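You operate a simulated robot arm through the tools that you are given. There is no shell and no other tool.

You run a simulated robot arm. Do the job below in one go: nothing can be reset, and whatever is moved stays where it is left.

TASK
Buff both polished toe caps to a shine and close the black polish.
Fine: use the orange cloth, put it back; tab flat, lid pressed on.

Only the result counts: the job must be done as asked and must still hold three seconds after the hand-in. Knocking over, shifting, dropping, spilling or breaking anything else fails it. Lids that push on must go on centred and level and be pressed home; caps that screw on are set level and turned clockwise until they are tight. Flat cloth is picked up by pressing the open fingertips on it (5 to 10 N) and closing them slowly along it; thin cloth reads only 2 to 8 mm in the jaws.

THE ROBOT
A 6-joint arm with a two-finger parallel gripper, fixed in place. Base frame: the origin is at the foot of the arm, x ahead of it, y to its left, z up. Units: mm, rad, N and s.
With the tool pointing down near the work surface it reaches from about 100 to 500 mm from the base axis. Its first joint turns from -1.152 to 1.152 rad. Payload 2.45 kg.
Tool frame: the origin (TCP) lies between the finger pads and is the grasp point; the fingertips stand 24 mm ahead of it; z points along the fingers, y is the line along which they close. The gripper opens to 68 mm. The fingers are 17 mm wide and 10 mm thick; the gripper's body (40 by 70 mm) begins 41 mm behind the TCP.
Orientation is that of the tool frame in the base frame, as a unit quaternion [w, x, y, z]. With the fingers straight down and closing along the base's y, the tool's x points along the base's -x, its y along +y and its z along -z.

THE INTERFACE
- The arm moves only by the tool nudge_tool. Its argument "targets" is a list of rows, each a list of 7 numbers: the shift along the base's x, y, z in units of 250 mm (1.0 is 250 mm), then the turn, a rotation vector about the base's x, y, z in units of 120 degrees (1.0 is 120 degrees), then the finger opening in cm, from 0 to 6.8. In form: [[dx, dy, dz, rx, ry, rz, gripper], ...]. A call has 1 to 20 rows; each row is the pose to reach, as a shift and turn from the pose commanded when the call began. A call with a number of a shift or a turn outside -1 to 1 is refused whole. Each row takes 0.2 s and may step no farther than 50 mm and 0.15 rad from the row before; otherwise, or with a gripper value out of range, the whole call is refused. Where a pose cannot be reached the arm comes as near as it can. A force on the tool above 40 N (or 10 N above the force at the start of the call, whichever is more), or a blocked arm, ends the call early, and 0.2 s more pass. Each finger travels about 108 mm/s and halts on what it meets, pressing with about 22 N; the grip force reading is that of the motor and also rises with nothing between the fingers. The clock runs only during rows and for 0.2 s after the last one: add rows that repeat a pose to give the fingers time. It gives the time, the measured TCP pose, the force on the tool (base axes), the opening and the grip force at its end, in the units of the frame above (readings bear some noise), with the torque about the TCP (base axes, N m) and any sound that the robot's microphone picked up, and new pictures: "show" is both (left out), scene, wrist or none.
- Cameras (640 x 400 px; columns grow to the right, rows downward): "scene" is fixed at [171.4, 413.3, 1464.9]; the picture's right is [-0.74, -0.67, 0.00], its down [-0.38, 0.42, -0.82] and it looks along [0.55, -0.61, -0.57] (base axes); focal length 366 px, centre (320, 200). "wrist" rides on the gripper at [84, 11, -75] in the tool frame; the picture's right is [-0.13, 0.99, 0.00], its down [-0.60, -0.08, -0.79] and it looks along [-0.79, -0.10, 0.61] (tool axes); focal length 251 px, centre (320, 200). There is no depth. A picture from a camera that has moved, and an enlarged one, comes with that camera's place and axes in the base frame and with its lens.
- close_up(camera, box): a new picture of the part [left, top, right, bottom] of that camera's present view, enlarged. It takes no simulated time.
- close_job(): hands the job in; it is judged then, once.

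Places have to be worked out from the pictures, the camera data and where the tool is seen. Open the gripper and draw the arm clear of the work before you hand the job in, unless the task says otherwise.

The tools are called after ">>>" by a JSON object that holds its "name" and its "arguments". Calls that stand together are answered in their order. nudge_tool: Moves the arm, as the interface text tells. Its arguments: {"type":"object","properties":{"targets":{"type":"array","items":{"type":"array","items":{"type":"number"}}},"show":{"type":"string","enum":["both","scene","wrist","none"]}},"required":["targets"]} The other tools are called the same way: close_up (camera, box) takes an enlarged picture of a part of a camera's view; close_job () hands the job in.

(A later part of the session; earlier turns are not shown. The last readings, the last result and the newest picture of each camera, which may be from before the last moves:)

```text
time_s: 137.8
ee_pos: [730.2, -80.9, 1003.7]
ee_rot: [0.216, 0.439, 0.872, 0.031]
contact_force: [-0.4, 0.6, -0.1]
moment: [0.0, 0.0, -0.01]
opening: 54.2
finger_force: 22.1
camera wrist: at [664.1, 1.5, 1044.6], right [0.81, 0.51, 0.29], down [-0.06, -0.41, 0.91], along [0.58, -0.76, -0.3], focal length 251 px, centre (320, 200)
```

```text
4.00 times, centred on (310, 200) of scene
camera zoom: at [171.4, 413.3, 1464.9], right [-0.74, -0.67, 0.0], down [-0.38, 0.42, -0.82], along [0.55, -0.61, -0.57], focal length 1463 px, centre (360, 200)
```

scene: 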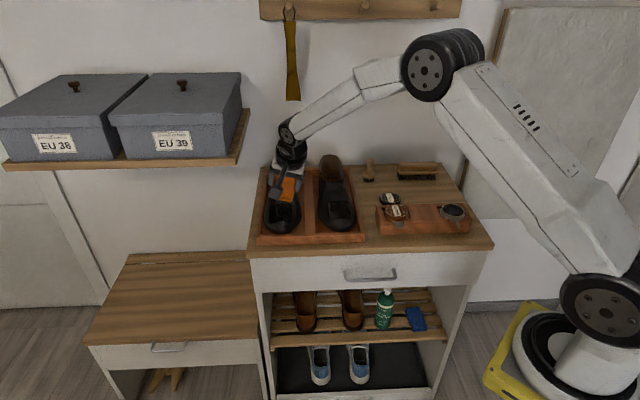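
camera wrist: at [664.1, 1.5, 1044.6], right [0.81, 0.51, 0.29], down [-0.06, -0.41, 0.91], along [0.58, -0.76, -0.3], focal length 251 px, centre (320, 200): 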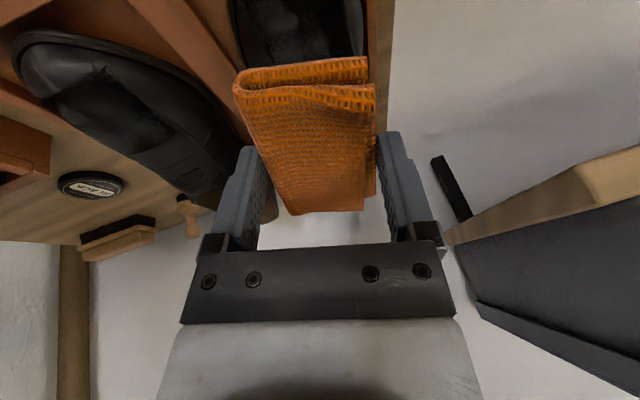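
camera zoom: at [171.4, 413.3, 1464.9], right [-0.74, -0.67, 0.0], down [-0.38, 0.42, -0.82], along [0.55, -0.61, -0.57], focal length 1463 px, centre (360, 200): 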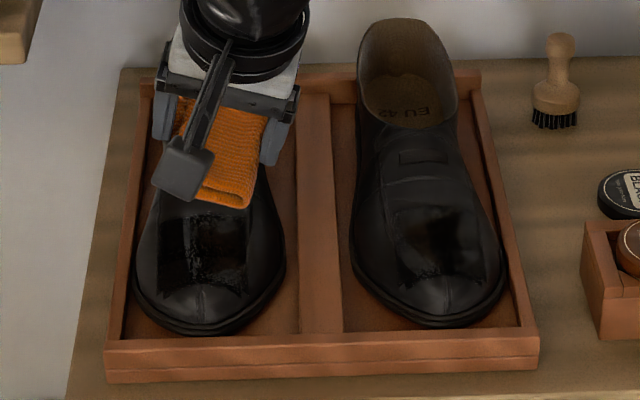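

Both shoes are back to within a few mm of their starting places. For certainty about the left patch's outer column I take one more look from a steeper angle, between the shoes with the camera tipped downward.

>>> {"name": "nudge_tool", "arguments": {"targets": [[-0.06, -0.01, 0.03, 0.0113, 0.056, 0, 4.0], [-0.12, -0.02, 0.06, 0.0226, 0.1121, 0, 4.0], [-0.18, -0.03, 0.09, 0.0338, 0.1682, 0, 4.0], [-0.26, -0.048, 0.12, 0.0451, 0.2242, 0, 4.0]], "show": "none"}}

>>> {"name": "nudge_tool", "arguments": {"targets": [[0, 0, 0, 0.0389, 0.0396, 0, 4.0], [0, 0, 0, 0.0778, 0.0792, 0, 4.0], [0, 0, 0, 0.1167, 0.1188, 0, 4.0]]}}

>>> {"name": "close_up", "arguments": {"camera": "wrist", "box": [340, 0, 560, 180]}}

>>> {"name": "close_up", "arguments": {"camera": "wrist", "box": [100, 0, 320, 180]}}

```text
time_s: 138.8
ee_pos: [664.6, -92.3, 1034.8]
ee_rot: [-0.014, 0.444, 0.896, -0.03]
contact_force: [-0.4, -0.6, -0.7]
moment: [0.02, 0.0, -0.01]
opening: 53.9
finger_force: 22.2
```

```text
time_s: 139.6
ee_pos: [665.8, -92.8, 1034.0]
ee_rot: [-0.178, 0.431, 0.884, 0.024]
contact_force: [-0.1, -0.7, -0.2]
moment: [0.01, 0.01, -0.02]
opening: 54.0
finger_force: 21.8
camera wrist: at [647.7, -36.4, 1131.3], right [0.84, 0.52, -0.15], down [0.51, -0.66, 0.55], along [0.19, -0.54, -0.82], focal length 251 px, centre (320, 200)
```

scene: 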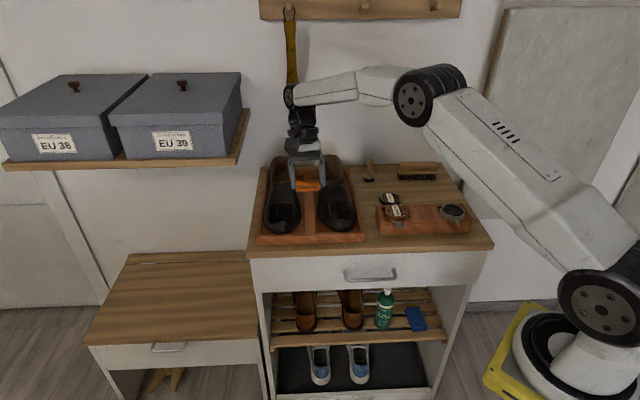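
wrist: 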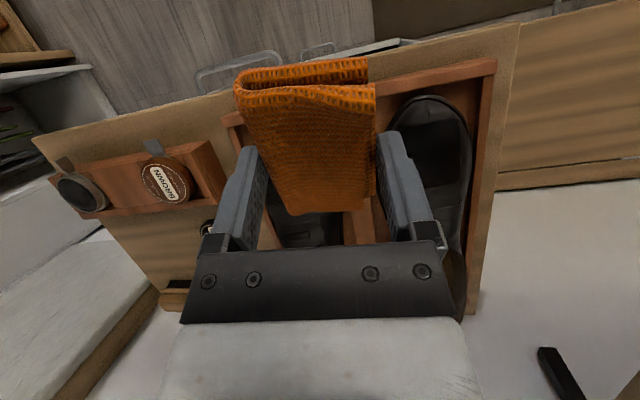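

```text
2.22 times, centred on (450, 90) of wrist
camera zoom: at [647.7, -36.4, 1131.3], right [0.84, 0.52, -0.15], down [0.51, -0.66, 0.55], along [0.19, -0.54, -0.82], focal length 559 px, centre (31, 444)
```

zoom: 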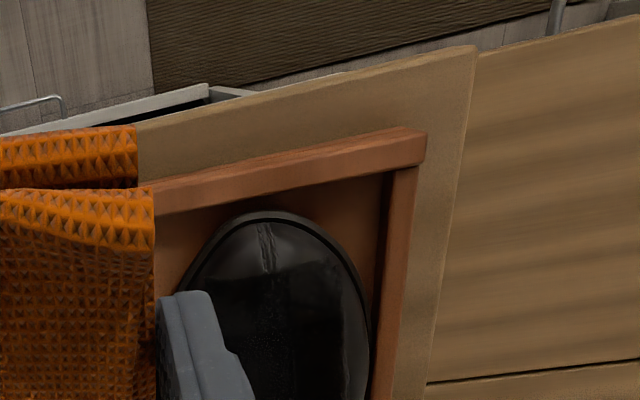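

```text
2.22 times, centred on (210, 90) of wrist
camera zoom: at [647.7, -36.4, 1131.3], right [0.84, 0.52, -0.15], down [0.51, -0.66, 0.55], along [0.19, -0.54, -0.82], focal length 559 px, centre (564, 444)
```

zoom: 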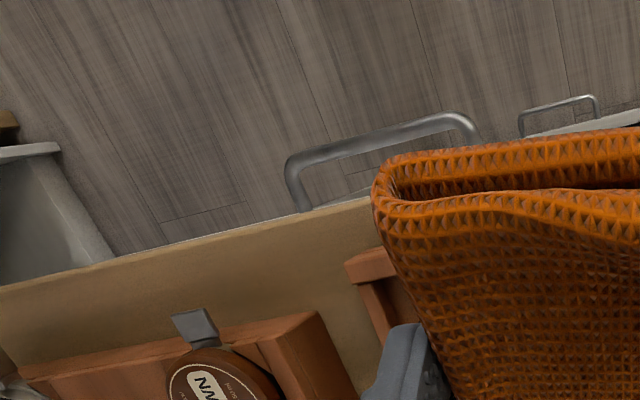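

The left toe is visible here from above; I enlarge it.

>>> {"name": "close_up", "arguments": {"camera": "wrist", "box": [405, 90, 485, 190]}}

>>> {"name": "close_up", "arguments": {"camera": "scene", "box": [266, 195, 298, 230]}}

>>> {"name": "close_up", "arguments": {"camera": "scene", "box": [322, 195, 354, 230]}}

```text
4.00 times, centred on (445, 140) of wrist
camera zoom: at [647.7, -36.4, 1131.3], right [0.84, 0.52, -0.15], down [0.51, -0.66, 0.55], along [0.19, -0.54, -0.82], focal length 1006 px, centre (-180, 440)
```

zoom: 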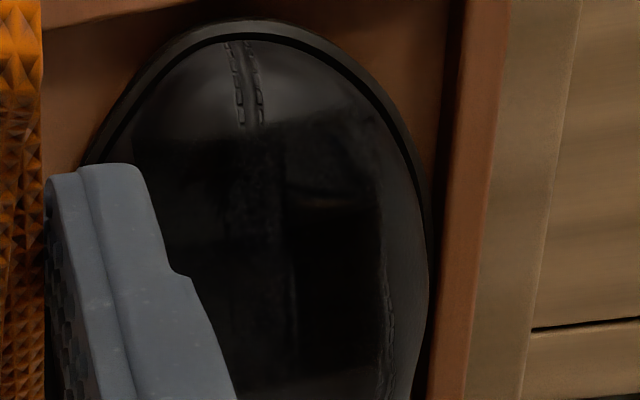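

```text
11.43 times, centred on (282, 212) of scene
camera zoom: at [171.4, 413.3, 1464.9], right [-0.74, -0.67, 0.0], down [-0.38, 0.42, -0.82], along [0.55, -0.61, -0.57], focal length 4181 px, centre (754, 57)
```

zoom: 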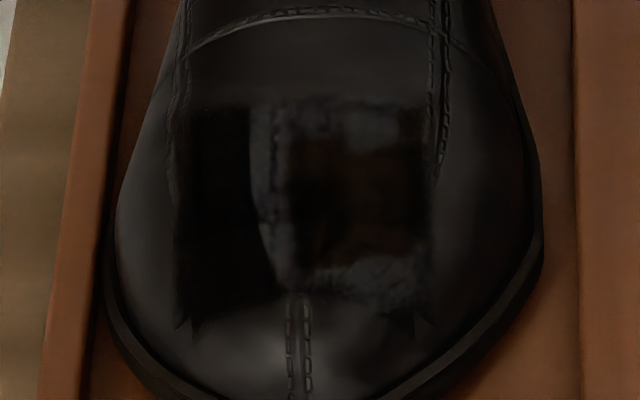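

```text
11.43 times, centred on (338, 212) of scene
camera zoom: at [171.4, 413.3, 1464.9], right [-0.74, -0.67, 0.0], down [-0.38, 0.42, -0.82], along [0.55, -0.61, -0.57], focal length 4181 px, centre (114, 57)
```

zoom: 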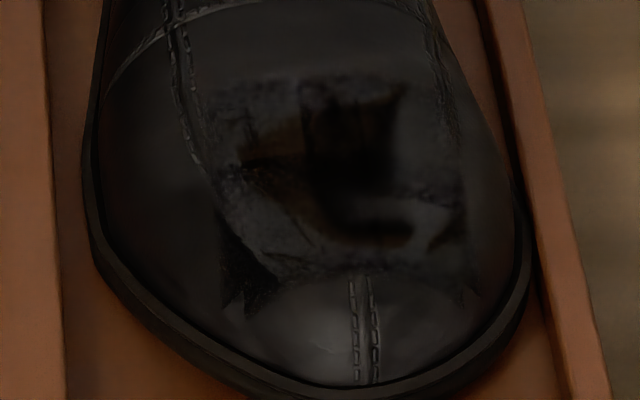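

From above the left patch shows one continuous reflective surface with no matte tile, and that strip was rubbed directly. The buffing is done; now I level the tool to its original orientation and carry the cloth back to its place at (521,-495.4).

>>> {"name": "nudge_tool", "arguments": {"targets": [[-0.06, -0.165, 0, -0.0299, -0.0503, 0.0166, 4.0], [-0.12, -0.33, 0, -0.0597, -0.1006, 0.0332, 4.0], [-0.18, -0.495, 0, -0.0896, -0.1509, 0.0498, 4.0], [-0.24, -0.66, 0, -0.0896, -0.1509, 0.0498, 4.0], [-0.3, -0.825, 0, -0.0896, -0.1509, 0.0498, 4.0]], "show": "none"}}

>>> {"name": "nudge_tool", "arguments": {"targets": [[-0.06, -0.165, 0, 0, 0, 0, 4.0], [-0.12, -0.33, 0, 0, 0, 0, 4.0], [-0.18, -0.495, 0, 0, 0, 0, 4.0], [-0.24, -0.66, 0, 0, 0, 0, 4.0], [-0.279, -0.785, -0.06, 0, 0, 0, 4.0], [-0.279, -0.785, -0.2, 0, 0, 0, 4.0], [-0.279, -0.785, -0.36, 0, 0, 0, 4.0], [-0.279, -0.785, -0.44, 0, 0, 0, 4.0]]}}

>>> {"name": "close_up", "arguments": {"camera": "scene", "box": [405, 130, 485, 215]}}

>>> {"name": "close_up", "arguments": {"camera": "wrist", "box": [180, 0, 460, 180]}}

```text
time_s: 140.8
ee_pos: [589.4, -298.6, 1030.4]
ee_rot: [0.004, 0.389, 0.921, -0.001]
contact_force: [0.2, -0.3, 0.2]
moment: [-0.02, -0.01, -0.04]
opening: 53.9
finger_force: 21.9
```

```text
time_s: 142.6
ee_pos: [520.5, -494.0, 923.3]
ee_rot: [0.002, 0.39, 0.921, 0.0]
contact_force: [0.0, -0.5, -0.1]
moment: [-0.01, 0.06, -0.01]
opening: 54.3
finger_force: 22.1
camera wrist: at [469.1, -425.4, 998.1], right [0.8, 0.6, 0.0], down [0.36, -0.49, 0.8], along [0.48, -0.64, -0.6], focal length 251 px, centre (320, 200)
```

scene: 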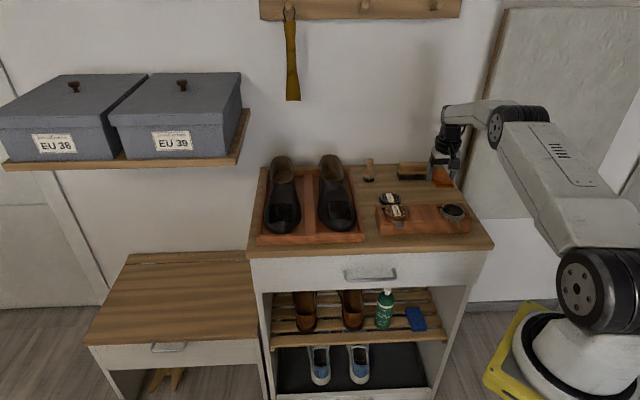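
wrist: 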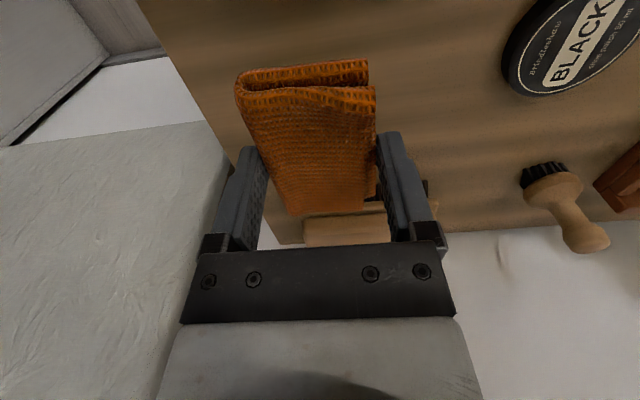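

```text
4.71 times, centred on (445, 172) of scene
camera zoom: at [171.4, 413.3, 1464.9], right [-0.74, -0.67, 0.0], down [-0.38, 0.42, -0.82], along [0.55, -0.61, -0.57], focal length 1722 px, centre (-268, 329)
```

zoom: 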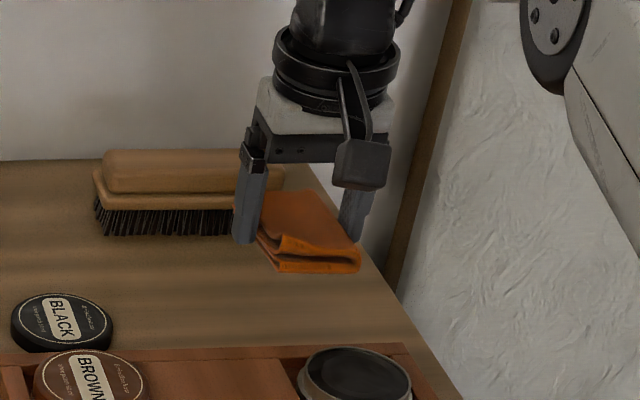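

```text
2.22 times, centred on (320, 90) of wrist
camera zoom: at [469.1, -425.4, 998.1], right [0.8, 0.6, 0.0], down [0.36, -0.49, 0.8], along [0.48, -0.64, -0.6], focal length 559 px, centre (320, 444)
```

zoom: 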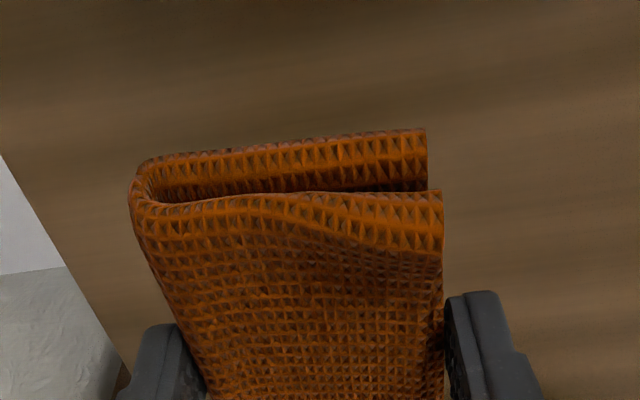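

The pad's front end sits higher by roughly 10° in the jaws. I tilt the tool by that much to level the cloth, and lower it toward the table.

>>> {"name": "nudge_tool", "arguments": {"targets": [[-0.006, 0.004, -0.04, -0.029, -0.0297, 0, 4.0], [-0.011, 0.007, -0.1, -0.0583, -0.0594, 0, 4.0], [-0.011, 0.007, -0.14, -0.0583, -0.0594, 0, 4.0], [-0.011, 0.007, -0.16, -0.0583, -0.0594, 0, 4.0]]}}

>>> {"name": "close_up", "arguments": {"camera": "scene", "box": [410, 150, 480, 220]}}

>>> {"name": "close_up", "arguments": {"camera": "wrist", "box": [180, 0, 460, 180]}}

```text
time_s: 143.6
ee_pos: [517.3, -492.9, 884.7]
ee_rot: [0.085, 0.389, 0.917, -0.032]
contact_force: [-0.6, 0.3, 0.1]
moment: [0.0, 0.0, -0.03]
opening: 54.3
finger_force: 21.8
camera wrist: at [457.5, -415.6, 942.9], right [0.8, 0.6, 0.03], down [0.25, -0.38, 0.89], along [0.54, -0.7, -0.46], focal length 251 px, centre (320, 200)
```

scene: 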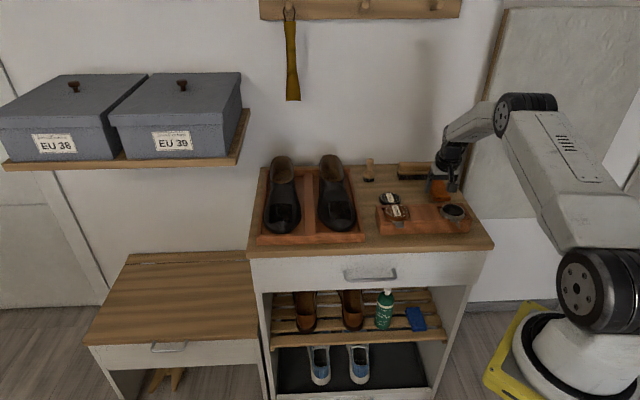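
wrist: 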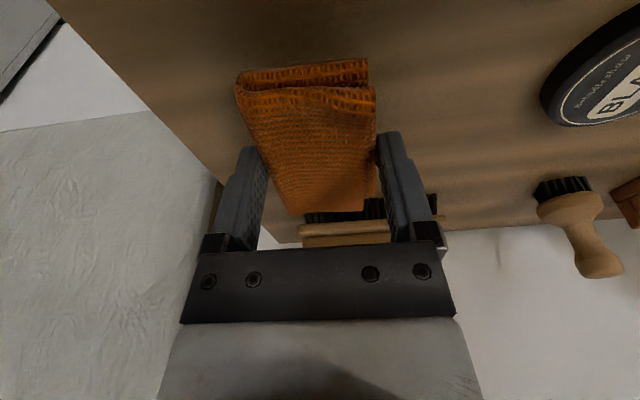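

```text
5.71 times, centred on (445, 185) of scene
camera zoom: at [171.4, 413.3, 1464.9], right [-0.74, -0.67, 0.0], down [-0.38, 0.42, -0.82], along [0.55, -0.61, -0.57], focal length 2090 px, centre (-394, 286)
```

zoom: 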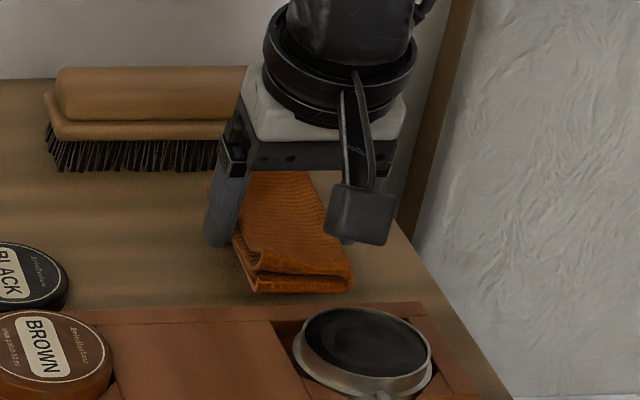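

```text
2.22 times, centred on (320, 90) of wrist
camera zoom: at [457.5, -415.6, 942.9], right [0.8, 0.6, 0.03], down [0.25, -0.38, 0.89], along [0.54, -0.7, -0.46], focal length 559 px, centre (320, 444)
```

zoom: 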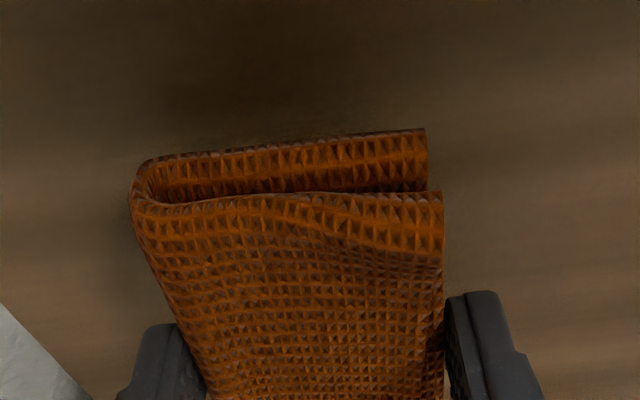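

The cloth is about level now, roughly 11 mm above the table. I lower in small steps to contact.

>>> {"name": "nudge_tool", "arguments": {"targets": [[0, 0, -0.01, 0, 0, 0, 4.0], [0, 0, -0.02, 0, 0, 0, 4.0], [0, 0, -0.028, 0, 0, 0, 4.0], [0, 0, -0.034, 0, 0, 0, 4.0]], "show": "none"}}

```text
time_s: 144.6
ee_pos: [516.7, -490.5, 875.9]
ee_rot: [0.084, 0.389, 0.917, -0.032]
contact_force: [0.4, -0.3, 0.0]
moment: [-0.01, -0.01, -0.02]
opening: 54.2
finger_force: 21.9
```

>>> {"name": "nudge_tool", "arguments": {"targets": [[0, 0, -0.006, 0, 0, 0, 4.0], [0, 0, -0.012, 0, 0, 0, 4.0], [0, 0, -0.016, 0, 0, 0, 4.0]], "show": "none"}}

```text
time_s: 145.4
ee_pos: [516.6, -492.7, 870.6]
ee_rot: [0.084, 0.39, 0.917, -0.031]
contact_force: [0.7, -0.2, -0.4]
moment: [-0.03, 0.02, -0.07]
opening: 54.5
finger_force: 22.0
```

Still free; a few more small steps.

>>> {"name": "nudge_tool", "arguments": {"targets": [[0, 0, -0.006, 0, 0, 0, 4.0], [0, 0, -0.012, 0, 0, 0, 4.0]], "show": "none"}}

```text
time_s: 146.0
ee_pos: [515.9, -494.5, 869.6]
ee_rot: [0.085, 0.389, 0.917, -0.033]
contact_force: [-0.2, 1.2, 3.2]
moment: [0.09, 0.17, -0.02]
opening: 54.4
finger_force: 22.3
```

The front edge touches first (3 N), so I over-tilted slightly; I tilt back 5° to lay it flat.

>>> {"name": "nudge_tool", "arguments": {"targets": [[0.002, -0.001, 0.004, 0.0146, 0.0149, 0, 4.0], [0.004, -0.003, 0.004, 0.0292, 0.0297, 0, 4.0], [0.004, -0.003, -0.002, 0.0292, 0.0297, 0, 4.0], [0.004, -0.003, -0.006, 0.0292, 0.0297, 0, 4.0]], "show": "none"}}

```text
time_s: 147.0
ee_pos: [518.6, -494.7, 869.3]
ee_rot: [0.045, 0.391, 0.919, -0.016]
contact_force: [-0.4, 1.8, 5.6]
moment: [-0.15, -0.1, 0.02]
opening: 54.2
finger_force: 21.8
```

Now the rear edge touches, so the cloth is within about 2° of flat. I release it by opening gently.

>>> {"name": "nudge_tool", "arguments": {"targets": [[0, 0, 0.002, -0.0146, -0.0149, 0, 5.0], [0, 0, 0.002, -0.0146, -0.0149, 0, 5.6], [0, 0, 0.002, -0.0146, -0.0149, 0, 6.0], [0, 0, 0.002, -0.0146, -0.0149, 0, 6.4], [0, 0, 0.002, -0.0146, -0.0149, 0, 6.4]]}}

>>> {"name": "close_up", "arguments": {"camera": "wrist", "box": [180, 0, 460, 180]}}

>>> {"name": "close_up", "arguments": {"camera": "scene", "box": [410, 150, 480, 220]}}

```text
time_s: 148.2
ee_pos: [517.8, -494.8, 868.0]
ee_rot: [0.063, 0.389, 0.919, -0.024]
contact_force: [0.3, 0.4, -0.6]
moment: [0.01, 0.01, 0.04]
opening: 63.7
finger_force: 0.1
camera wrist: at [460.3, -419.3, 930.3], right [0.8, 0.6, 0.02], down [0.28, -0.41, 0.87], along [0.53, -0.69, -0.5], focal length 251 px, centre (320, 200)
```

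scene: 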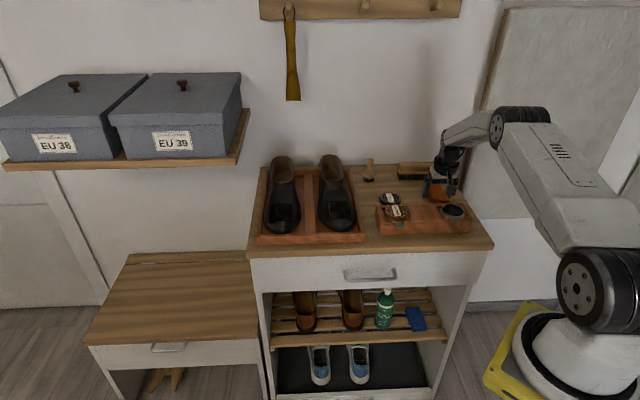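
wrist: 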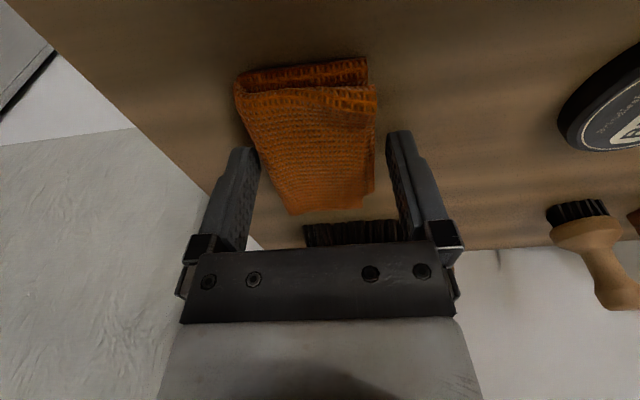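

```text
2.22 times, centred on (320, 90) of wrist
camera zoom: at [460.3, -419.3, 930.3], right [0.8, 0.6, 0.02], down [0.28, -0.41, 0.87], along [0.53, -0.69, -0.5], focal length 559 px, centre (320, 444)
```

zoom: 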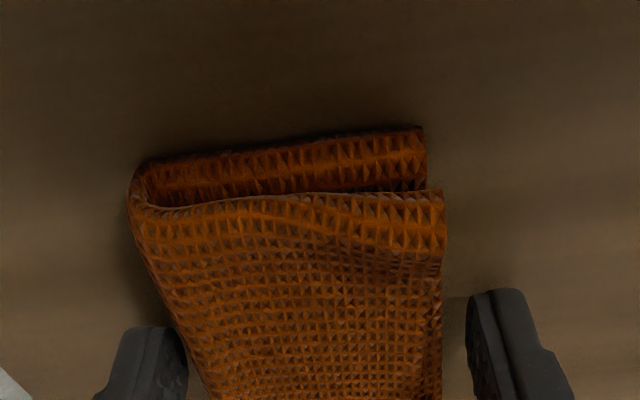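

```text
5.71 times, centred on (445, 185) of scene
camera zoom: at [171.4, 413.3, 1464.9], right [-0.74, -0.67, 0.0], down [-0.38, 0.42, -0.82], along [0.55, -0.61, -0.57], focal length 2090 px, centre (-394, 286)
```

zoom: 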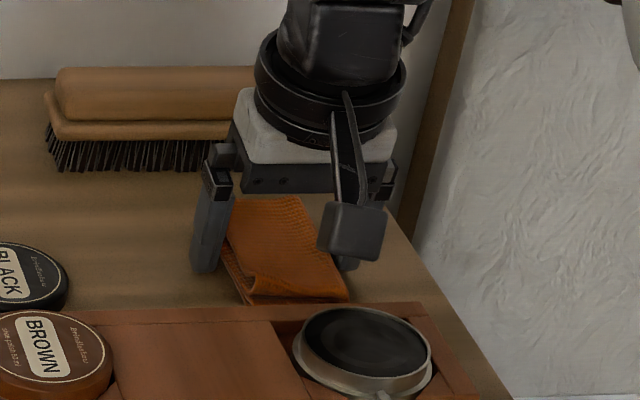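

The cloth lies on the table again. I rise straight up and compare its place with the start.

>>> {"name": "nudge_tool", "arguments": {"targets": [[0, 0, 0.06, 0, 0, 0, 6.8], [0, 0, 0.2, 0, 0, 0, 6.8], [0, 0, 0.36, 0.0146, 0.0149, 0, 6.8], [0, 0, 0.5, 0.0437, 0.0446, 0, 6.8], [0, 0, 0.5, 0.0437, 0.0446, 0, 6.8]]}}

>>> {"name": "close_up", "arguments": {"camera": "scene", "box": [360, 140, 500, 250]}}

>>> {"name": "close_up", "arguments": {"camera": "scene", "box": [425, 195, 485, 235]}}

```text
time_s: 149.4
ee_pos: [516.9, -494.2, 991.7]
ee_rot: [0.002, 0.392, 0.92, 0.0]
contact_force: [-0.2, -0.4, 0.7]
moment: [0.0, 0.02, 0.01]
opening: 68.0
finger_force: 0.1
camera wrist: at [466.2, -425.7, 1066.1], right [0.8, 0.6, 0.0], down [0.36, -0.49, 0.8], along [0.48, -0.64, -0.61], focal length 251 px, centre (320, 200)
```

scene: 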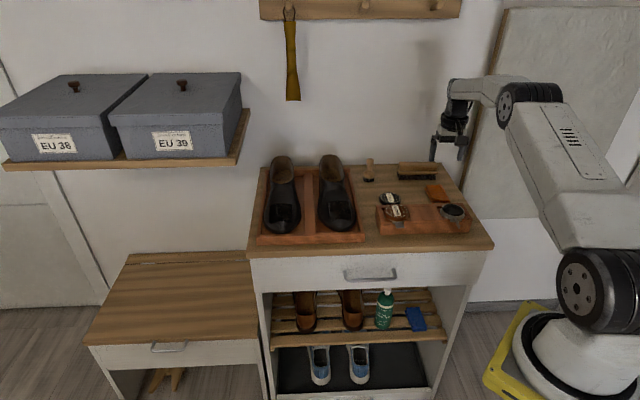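
wrist: 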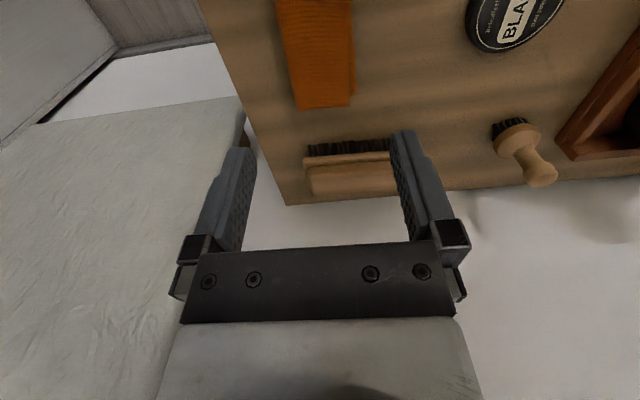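

```text
3.64 times, centred on (430, 195) of scene
camera zoom: at [171.4, 413.3, 1464.9], right [-0.74, -0.67, 0.0], down [-0.38, 0.42, -0.82], along [0.55, -0.61, -0.57], focal length 1330 px, centre (-80, 218)
```

zoom: 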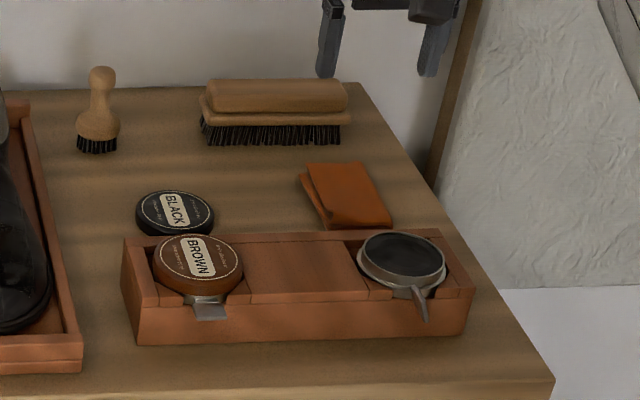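

```text
10.00 times, centred on (455, 215) of scene
camera zoom: at [171.4, 413.3, 1464.9], right [-0.74, -0.67, 0.0], down [-0.38, 0.42, -0.82], along [0.55, -0.61, -0.57], focal length 3658 px, centre (-1030, 50)
```

zoom: 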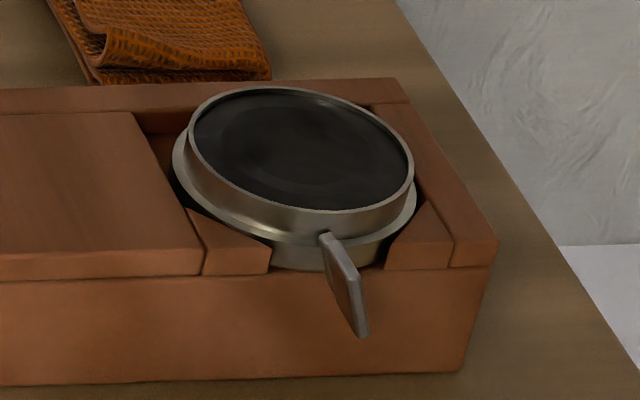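

The cloth is back in place within a few mm. Next the black tin's tab, which stands on edge: I move in front of and above the tin so the wrist camera can look at the tab closely.

>>> {"name": "nudge_tool", "arguments": {"targets": [[-0.11, 0.13, 0, 0, 0, 0, 6.0], [-0.22, 0.26, 0, 0, 0, 0, 5.0], [-0.33, 0.39, 0, 0, 0, 0, 4.0], [-0.448, 0.518, -0.02, 0, 0, 0, 3.0], [-0.448, 0.518, -0.12, 0, 0, 0, 2.0]]}}

>>> {"name": "close_up", "arguments": {"camera": "wrist", "box": [220, 0, 420, 150]}}

>>> {"name": "close_up", "arguments": {"camera": "scene", "box": [435, 195, 485, 235]}}

```text
time_s: 150.6
ee_pos: [404.1, -364.2, 963.8]
ee_rot: [0.003, 0.391, 0.921, -0.001]
contact_force: [-0.4, 0.8, 0.1]
moment: [-0.02, 0.0, -0.01]
opening: 20.0
finger_force: 0.1
camera wrist: at [352.4, -295.6, 1038.3], right [0.8, 0.6, 0.0], down [0.36, -0.49, 0.8], along [0.48, -0.64, -0.6], focal length 251 px, centre (320, 200)
```

scene: 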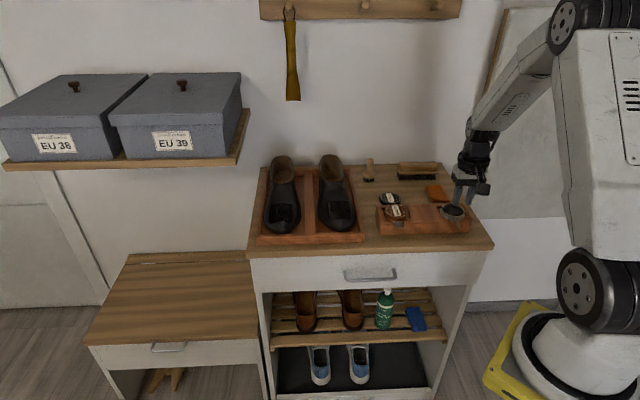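
wrist: 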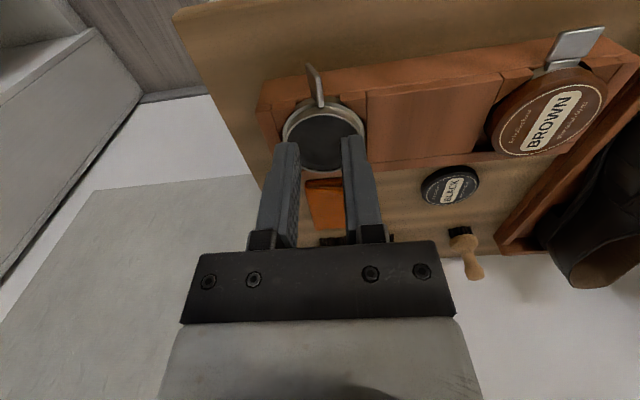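

```text
2.67 times, centred on (320, 75) of wrist
camera zoom: at [352.4, -295.6, 1038.3], right [0.8, 0.6, 0.0], down [0.36, -0.49, 0.8], along [0.48, -0.64, -0.6], focal length 670 px, centre (320, 533)
```

zoom: 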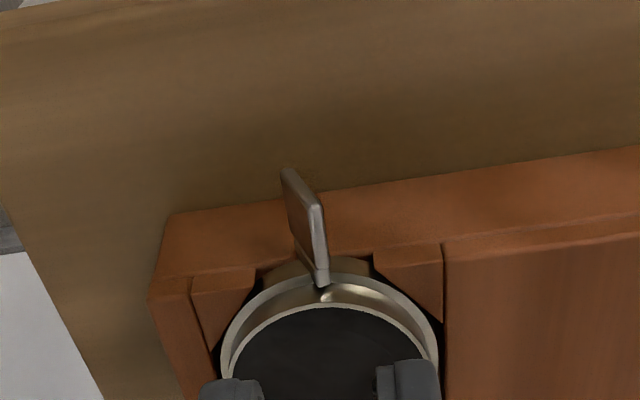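

```text
10.00 times, centred on (460, 215) of scene
camera zoom: at [171.3, 413.3, 1464.9], right [-0.74, -0.67, 0.0], down [-0.38, 0.42, -0.82], along [0.55, -0.61, -0.57], focal length 3658 px, centre (-1080, 50)
```

zoom: 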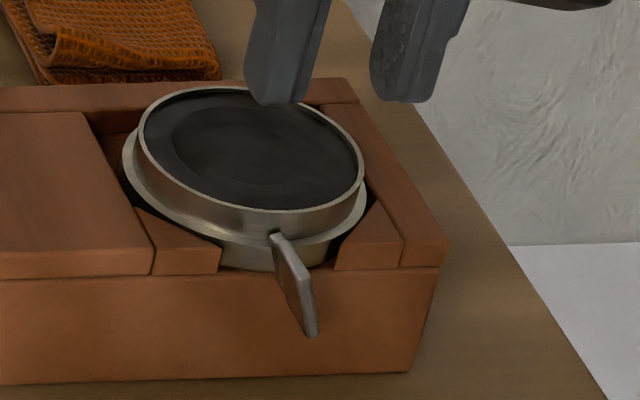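

The tab is a ~20 mm plate standing about 68° from flat, its top edge at e ≈ 22.5 leaning toward +e, outside the tin's rim (d ≈ 535–556). I close the fingers and approach its top edge from above in front of the rim to feel its height.

>>> {"name": "nudge_tool", "arguments": {"targets": [[-0.013, 0.007, 0, 0, 0, 0, 1.0], [-0.026, 0.013, -0.06, 0, 0, 0, 0.0], [-0.026, 0.013, -0.14, 0, 0, 0, 0.0], [-0.026, 0.013, -0.18, 0, 0, 0, 0.0]]}}

>>> {"name": "close_up", "arguments": {"camera": "wrist", "box": [220, 0, 420, 170]}}

>>> {"name": "close_up", "arguments": {"camera": "scene", "box": [435, 190, 485, 235]}}

```text
time_s: 151.6
ee_pos: [399.7, -361.2, 918.9]
ee_rot: [0.004, 0.39, 0.921, -0.001]
contact_force: [0.3, 0.0, 0.8]
moment: [0.02, 0.0, -0.01]
opening: 0.1
finger_force: 21.4
camera wrist: at [347.8, -292.9, 992.6], right [0.8, 0.6, 0.0], down [0.36, -0.49, 0.8], along [0.48, -0.64, -0.6], focal length 251 px, centre (320, 200)
```

scene: 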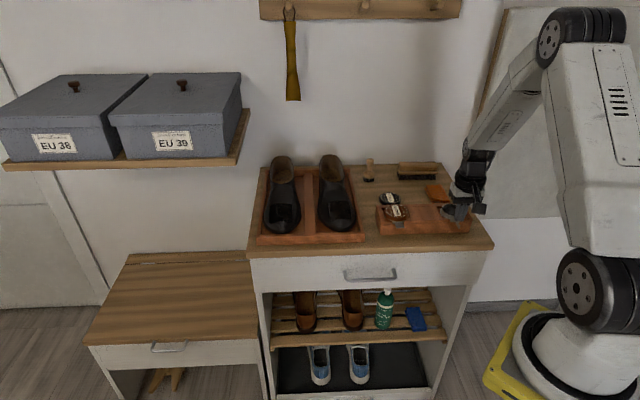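
wrist: 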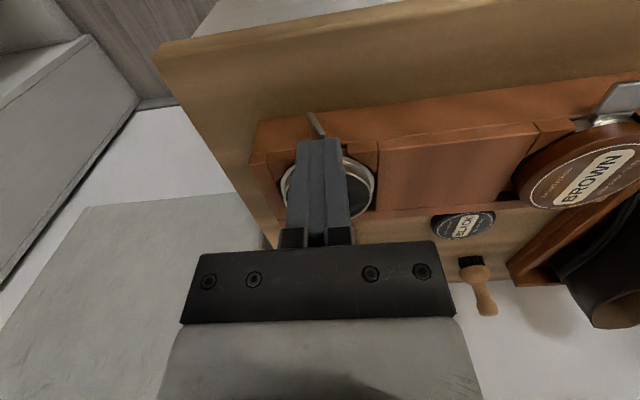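

```text
2.35 times, centred on (320, 85) of wrist
camera zoom: at [347.8, -292.9, 992.6], right [0.8, 0.6, 0.0], down [0.36, -0.49, 0.8], along [0.48, -0.64, -0.6], focal length 592 px, centre (320, 471)
```

zoom: 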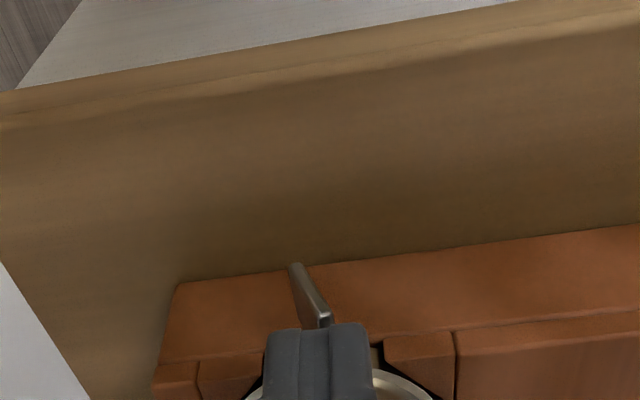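

```text
8.89 times, centred on (460, 212) of scene
camera zoom: at [171.4, 413.3, 1464.9], right [-0.74, -0.67, 0.0], down [-0.38, 0.42, -0.82], along [0.55, -0.61, -0.57], focal length 3252 px, centre (-924, 89)
```

zoom: 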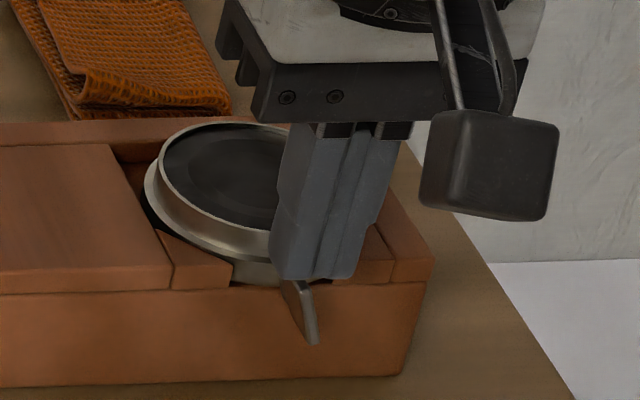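

The fingertips are right above the tab. I lower in small steps to feel its top edge.

>>> {"name": "nudge_tool", "arguments": {"targets": [[0, 0, -0.006, 0, 0, 0, 0.0], [0, 0, -0.012, 0, 0, 0, 0.0], [0, 0, -0.018, 0, 0, 0, 0.0], [0, 0, -0.024, 0, 0, 0, 0.0]], "show": "none"}}

```text
time_s: 152.7
ee_pos: [400.9, -361.8, 915.8]
ee_rot: [0.005, 0.391, 0.921, -0.002]
contact_force: [-2.0, 2.5, 9.8]
moment: [0.05, 0.06, -0.03]
opening: 0.1
finger_force: 21.7
stopped in row 4: the force on the tool passed its limit at 42 N (the readings are from after the stop); the commanded pose is now the measured one
```

It hit something stiff at tip z ≈ 892 (42 N stop). I look at what is touched before moving.

>>> {"name": "close_up", "arguments": {"camera": "scene", "box": [435, 190, 485, 235]}}

>>> {"name": "close_up", "arguments": {"camera": "wrist", "box": [240, 80, 400, 200]}}

```text
8.89 times, centred on (460, 212) of scene
camera zoom: at [171.2, 413.5, 1464.9], right [-0.74, -0.67, 0.0], down [-0.38, 0.42, -0.82], along [0.55, -0.61, -0.57], focal length 3252 px, centre (-924, 89)
```

zoom: 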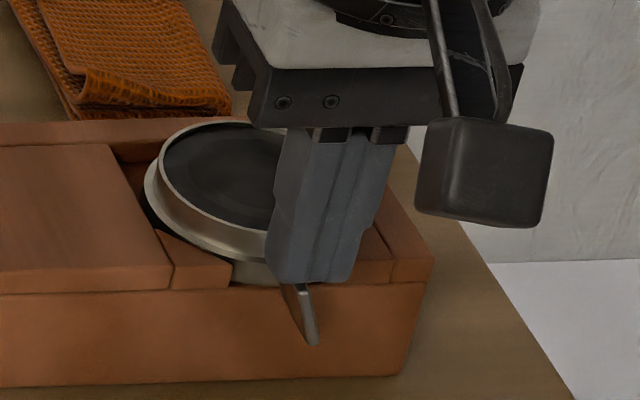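

```text
3.33 times, centred on (320, 140) of wrist
camera zoom: at [348.6, -293.8, 989.7], right [0.8, 0.6, 0.0], down [0.36, -0.48, 0.8], along [0.48, -0.64, -0.6], focal length 838 px, centre (320, 400)
```

zoom: 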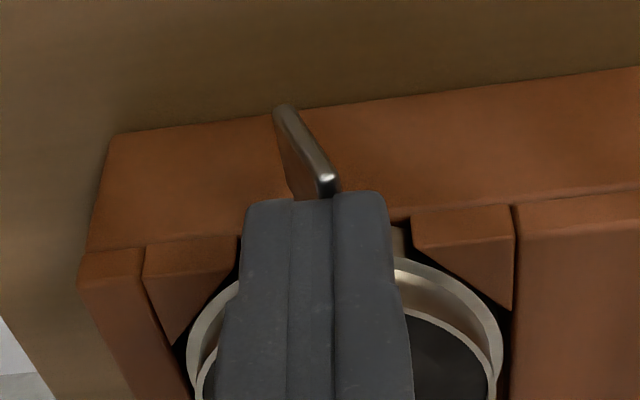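

The contact is on the tab's top edge (z ≈ 892), which doesn't tip when pressed straight down. I lift, go to its -e side and lower beside it to push the upper half toward +e.

>>> {"name": "nudge_tool", "arguments": {"targets": [[0, 0, 0.03, 0, 0, 0, 0.0], [-0.03, -0.026, 0.04, 0, 0, 0, 0.0], [-0.06, -0.048, 0.04, 0, 0, 0, 0.0], [-0.06, -0.048, 0.0, 0, 0, 0, 0.0], [-0.06, -0.048, -0.02, 0, 0, 0, 0.0]]}}

>>> {"name": "close_up", "arguments": {"camera": "scene", "box": [435, 190, 485, 235]}}

>>> {"name": "close_up", "arguments": {"camera": "wrist", "box": [240, 80, 400, 200]}}

```text
time_s: 153.9
ee_pos: [386.6, -373.0, 909.1]
ee_rot: [0.005, 0.391, 0.92, 0.0]
contact_force: [0.8, -0.2, 0.4]
moment: [-0.01, 0.03, 0.0]
opening: 0.1
finger_force: 22.0
camera wrist: at [333.9, -304.8, 983.5], right [0.8, 0.6, 0.0], down [0.36, -0.49, 0.8], along [0.48, -0.64, -0.6], focal length 251 px, centre (320, 200)
```

scene: 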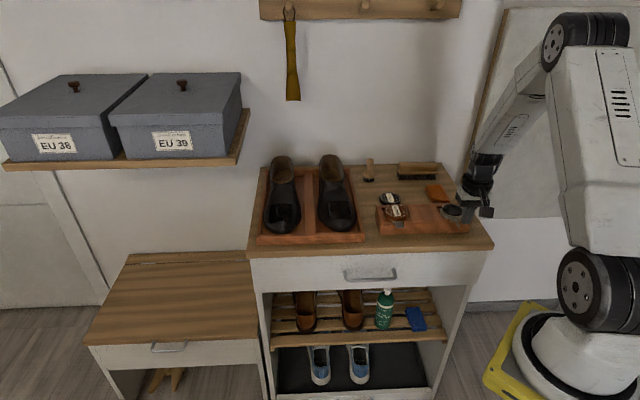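
wrist: 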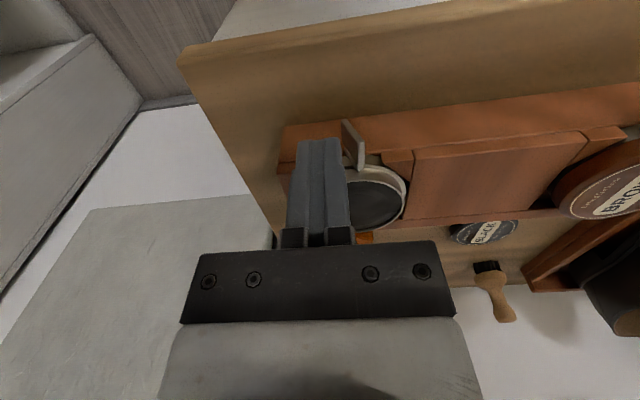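

```text
8.89 times, centred on (460, 212) of scene
camera zoom: at [171.4, 413.3, 1464.9], right [-0.74, -0.67, 0.0], down [-0.38, 0.42, -0.82], along [0.55, -0.61, -0.57], focal length 3252 px, centre (-924, 89)
```

zoom: 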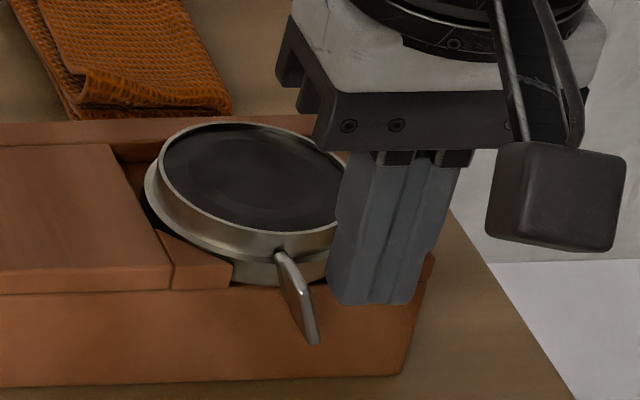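

```text
3.33 times, centred on (320, 140) of wrist
camera zoom: at [333.9, -304.8, 983.5], right [0.8, 0.6, 0.0], down [0.36, -0.49, 0.8], along [0.48, -0.64, -0.6], focal length 838 px, centre (320, 400)
```

zoom: 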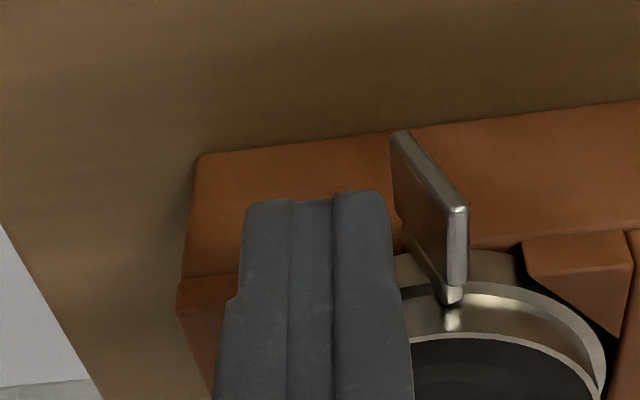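

The finger is beside the plate. I raise to 2 mm below the plate's top for leverage and push toward +e in 2 mm steps.

>>> {"name": "nudge_tool", "arguments": {"targets": [[0, 0, 0.016, 0, 0, 0, 0.0], [0.0056, 0.0057, 0.016, 0, 0, 0, 0.0], [0.0112, 0.0114, 0.016, 0, 0, 0, 0.0], [0.0168, 0.0171, 0.016, 0, 0, 0, 0.0], [0.0224, 0.0228, 0.016, 0, 0, 0, 0.0]], "show": "wrist"}}

>>> {"name": "close_up", "arguments": {"camera": "wrist", "box": [240, 80, 400, 200]}}

>>> {"name": "close_up", "arguments": {"camera": "scene", "box": [435, 190, 485, 235]}}

```text
time_s: 155.1
ee_pos: [389.8, -367.9, 914.3]
ee_rot: [0.005, 0.39, 0.921, -0.001]
contact_force: [0.1, 0.4, 0.3]
moment: [0.0, 0.01, 0.01]
opening: 0.1
finger_force: 21.8
camera wrist: at [339.1, -299.9, 987.8], right [0.8, 0.6, 0.0], down [0.36, -0.49, 0.8], along [0.48, -0.64, -0.6], focal length 251 px, centre (320, 200)
```

wrist: 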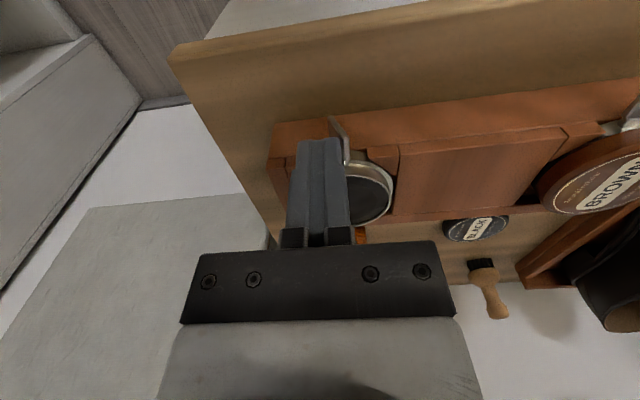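

```text
3.33 times, centred on (320, 140) of wrist
camera zoom: at [339.1, -299.9, 987.8], right [0.8, 0.6, 0.0], down [0.36, -0.49, 0.8], along [0.48, -0.64, -0.6], focal length 838 px, centre (320, 400)
```

zoom: 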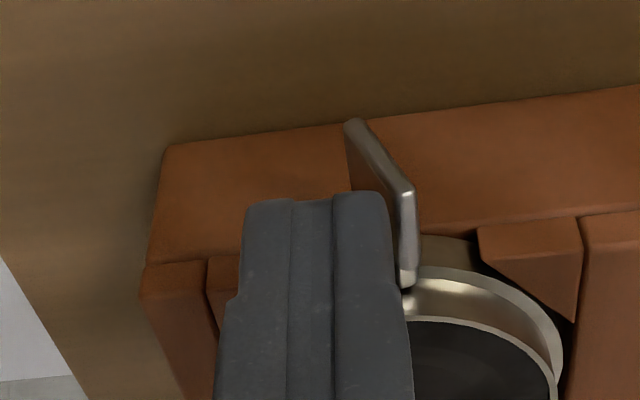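

```text
8.89 times, centred on (460, 212) of scene
camera zoom: at [171.4, 413.3, 1464.9], right [-0.74, -0.67, 0.0], down [-0.38, 0.42, -0.82], along [0.55, -0.61, -0.57], focal length 3252 px, centre (-924, 89)
```

zoom: 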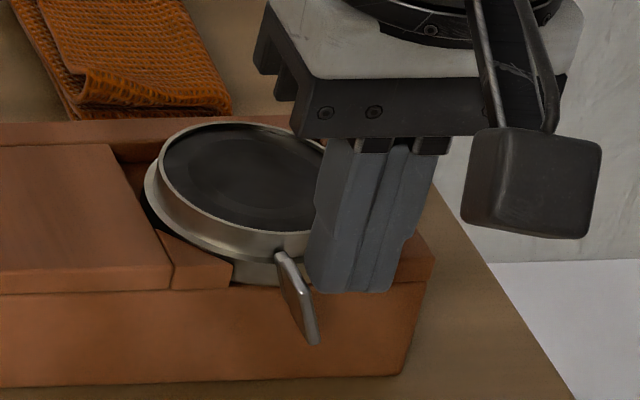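

Not touching yet (about 2 mm gap). I continue pushing in 2 mm steps.

>>> {"name": "nudge_tool", "arguments": {"targets": [[0.0056, 0.0057, 0, 0, 0, 0, 0.0], [0.0112, 0.0114, 0, 0, 0, 0, 0.0], [0.0168, 0.0171, 0, 0, 0, 0, 0.0]], "show": "none"}}

```text
time_s: 155.9
ee_pos: [395.5, -364.0, 913.2]
ee_rot: [0.005, 0.39, 0.921, -0.001]
contact_force: [-1.0, -3.4, 0.1]
moment: [-0.08, 0.04, 0.0]
opening: 0.0
finger_force: 22.2
```

A 3 N reaction: the plate is being pushed. I look at it.

>>> {"name": "nudge_tool", "arguments": {"targets": [[0.0056, 0.0057, 0, 0, 0, 0, 0.0], [0.0112, 0.0114, 0, 0, 0, 0, 0.0]], "show": "wrist"}}

>>> {"name": "close_up", "arguments": {"camera": "wrist", "box": [240, 80, 400, 200]}}

>>> {"name": "close_up", "arguments": {"camera": "scene", "box": [435, 190, 485, 235]}}

```text
time_s: 156.5
ee_pos: [397.3, -360.7, 913.9]
ee_rot: [0.005, 0.391, 0.921, -0.001]
contact_force: [-0.9, -0.4, 0.9]
moment: [0.01, 0.0, 0.01]
opening: 0.1
finger_force: 21.9
camera wrist: at [346.7, -291.6, 988.3], right [0.8, 0.6, 0.0], down [0.36, -0.49, 0.8], along [0.48, -0.64, -0.6], focal length 251 px, centre (320, 200)
```

wrist: 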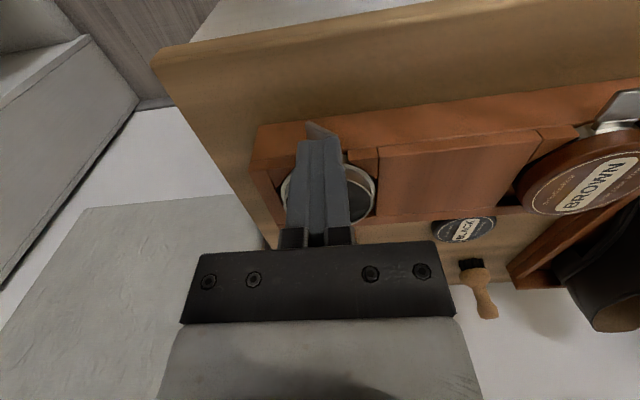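

```text
3.33 times, centred on (320, 140) of wrist
camera zoom: at [346.7, -291.6, 988.3], right [0.8, 0.6, 0.0], down [0.36, -0.49, 0.8], along [0.48, -0.64, -0.6], focal length 838 px, centre (320, 400)
```

zoom: 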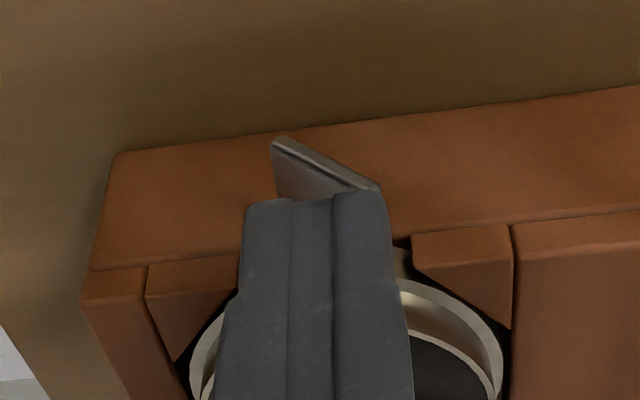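

```text
8.89 times, centred on (460, 212) of scene
camera zoom: at [171.4, 413.3, 1464.9], right [-0.74, -0.67, 0.0], down [-0.38, 0.42, -0.82], along [0.55, -0.61, -0.57], focal length 3252 px, centre (-924, 89)
```

zoom: 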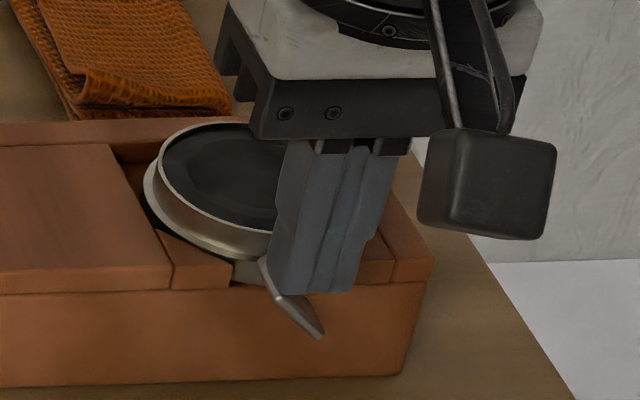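

The plate has turned to about 45–50° and the finger is now above its raised edge. I press down while dragging toward +e to lay it flat.

>>> {"name": "nudge_tool", "arguments": {"targets": [[0.0042, 0.0043, -0.004, 0, 0, 0, 0.0], [0.0084, 0.0086, -0.008, 0, 0, 0, 0.0], [0.0126, 0.0128, -0.012, 0, 0, 0, 0.0]], "show": "wrist"}}

>>> {"name": "close_up", "arguments": {"camera": "wrist", "box": [240, 80, 400, 200]}}

```text
time_s: 157.3
ee_pos: [401.3, -357.8, 911.2]
ee_rot: [0.004, 0.391, 0.92, -0.001]
contact_force: [0.3, -0.4, -0.3]
moment: [-0.01, -0.02, 0.02]
opening: 0.2
finger_force: 21.7
camera wrist: at [349.6, -288.9, 984.5], right [0.8, 0.6, 0.0], down [0.36, -0.49, 0.8], along [0.48, -0.64, -0.6], focal length 251 px, centre (320, 200)
```

wrist: 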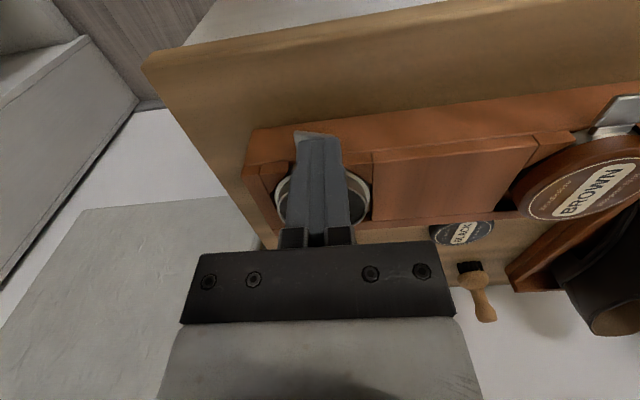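

```text
3.33 times, centred on (320, 140) of wrist
camera zoom: at [349.6, -288.9, 984.5], right [0.8, 0.6, 0.0], down [0.36, -0.49, 0.8], along [0.48, -0.64, -0.6], focal length 838 px, centre (320, 400)
```

zoom: 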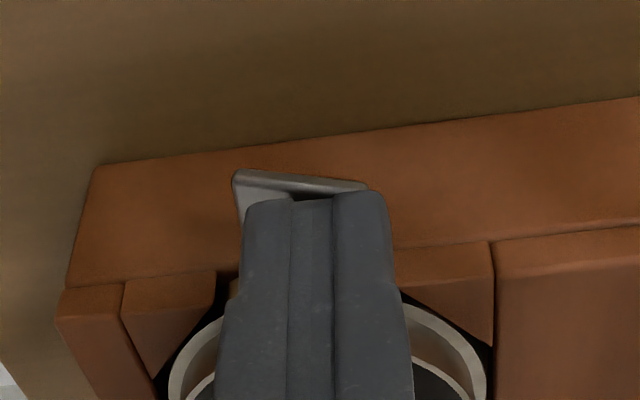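

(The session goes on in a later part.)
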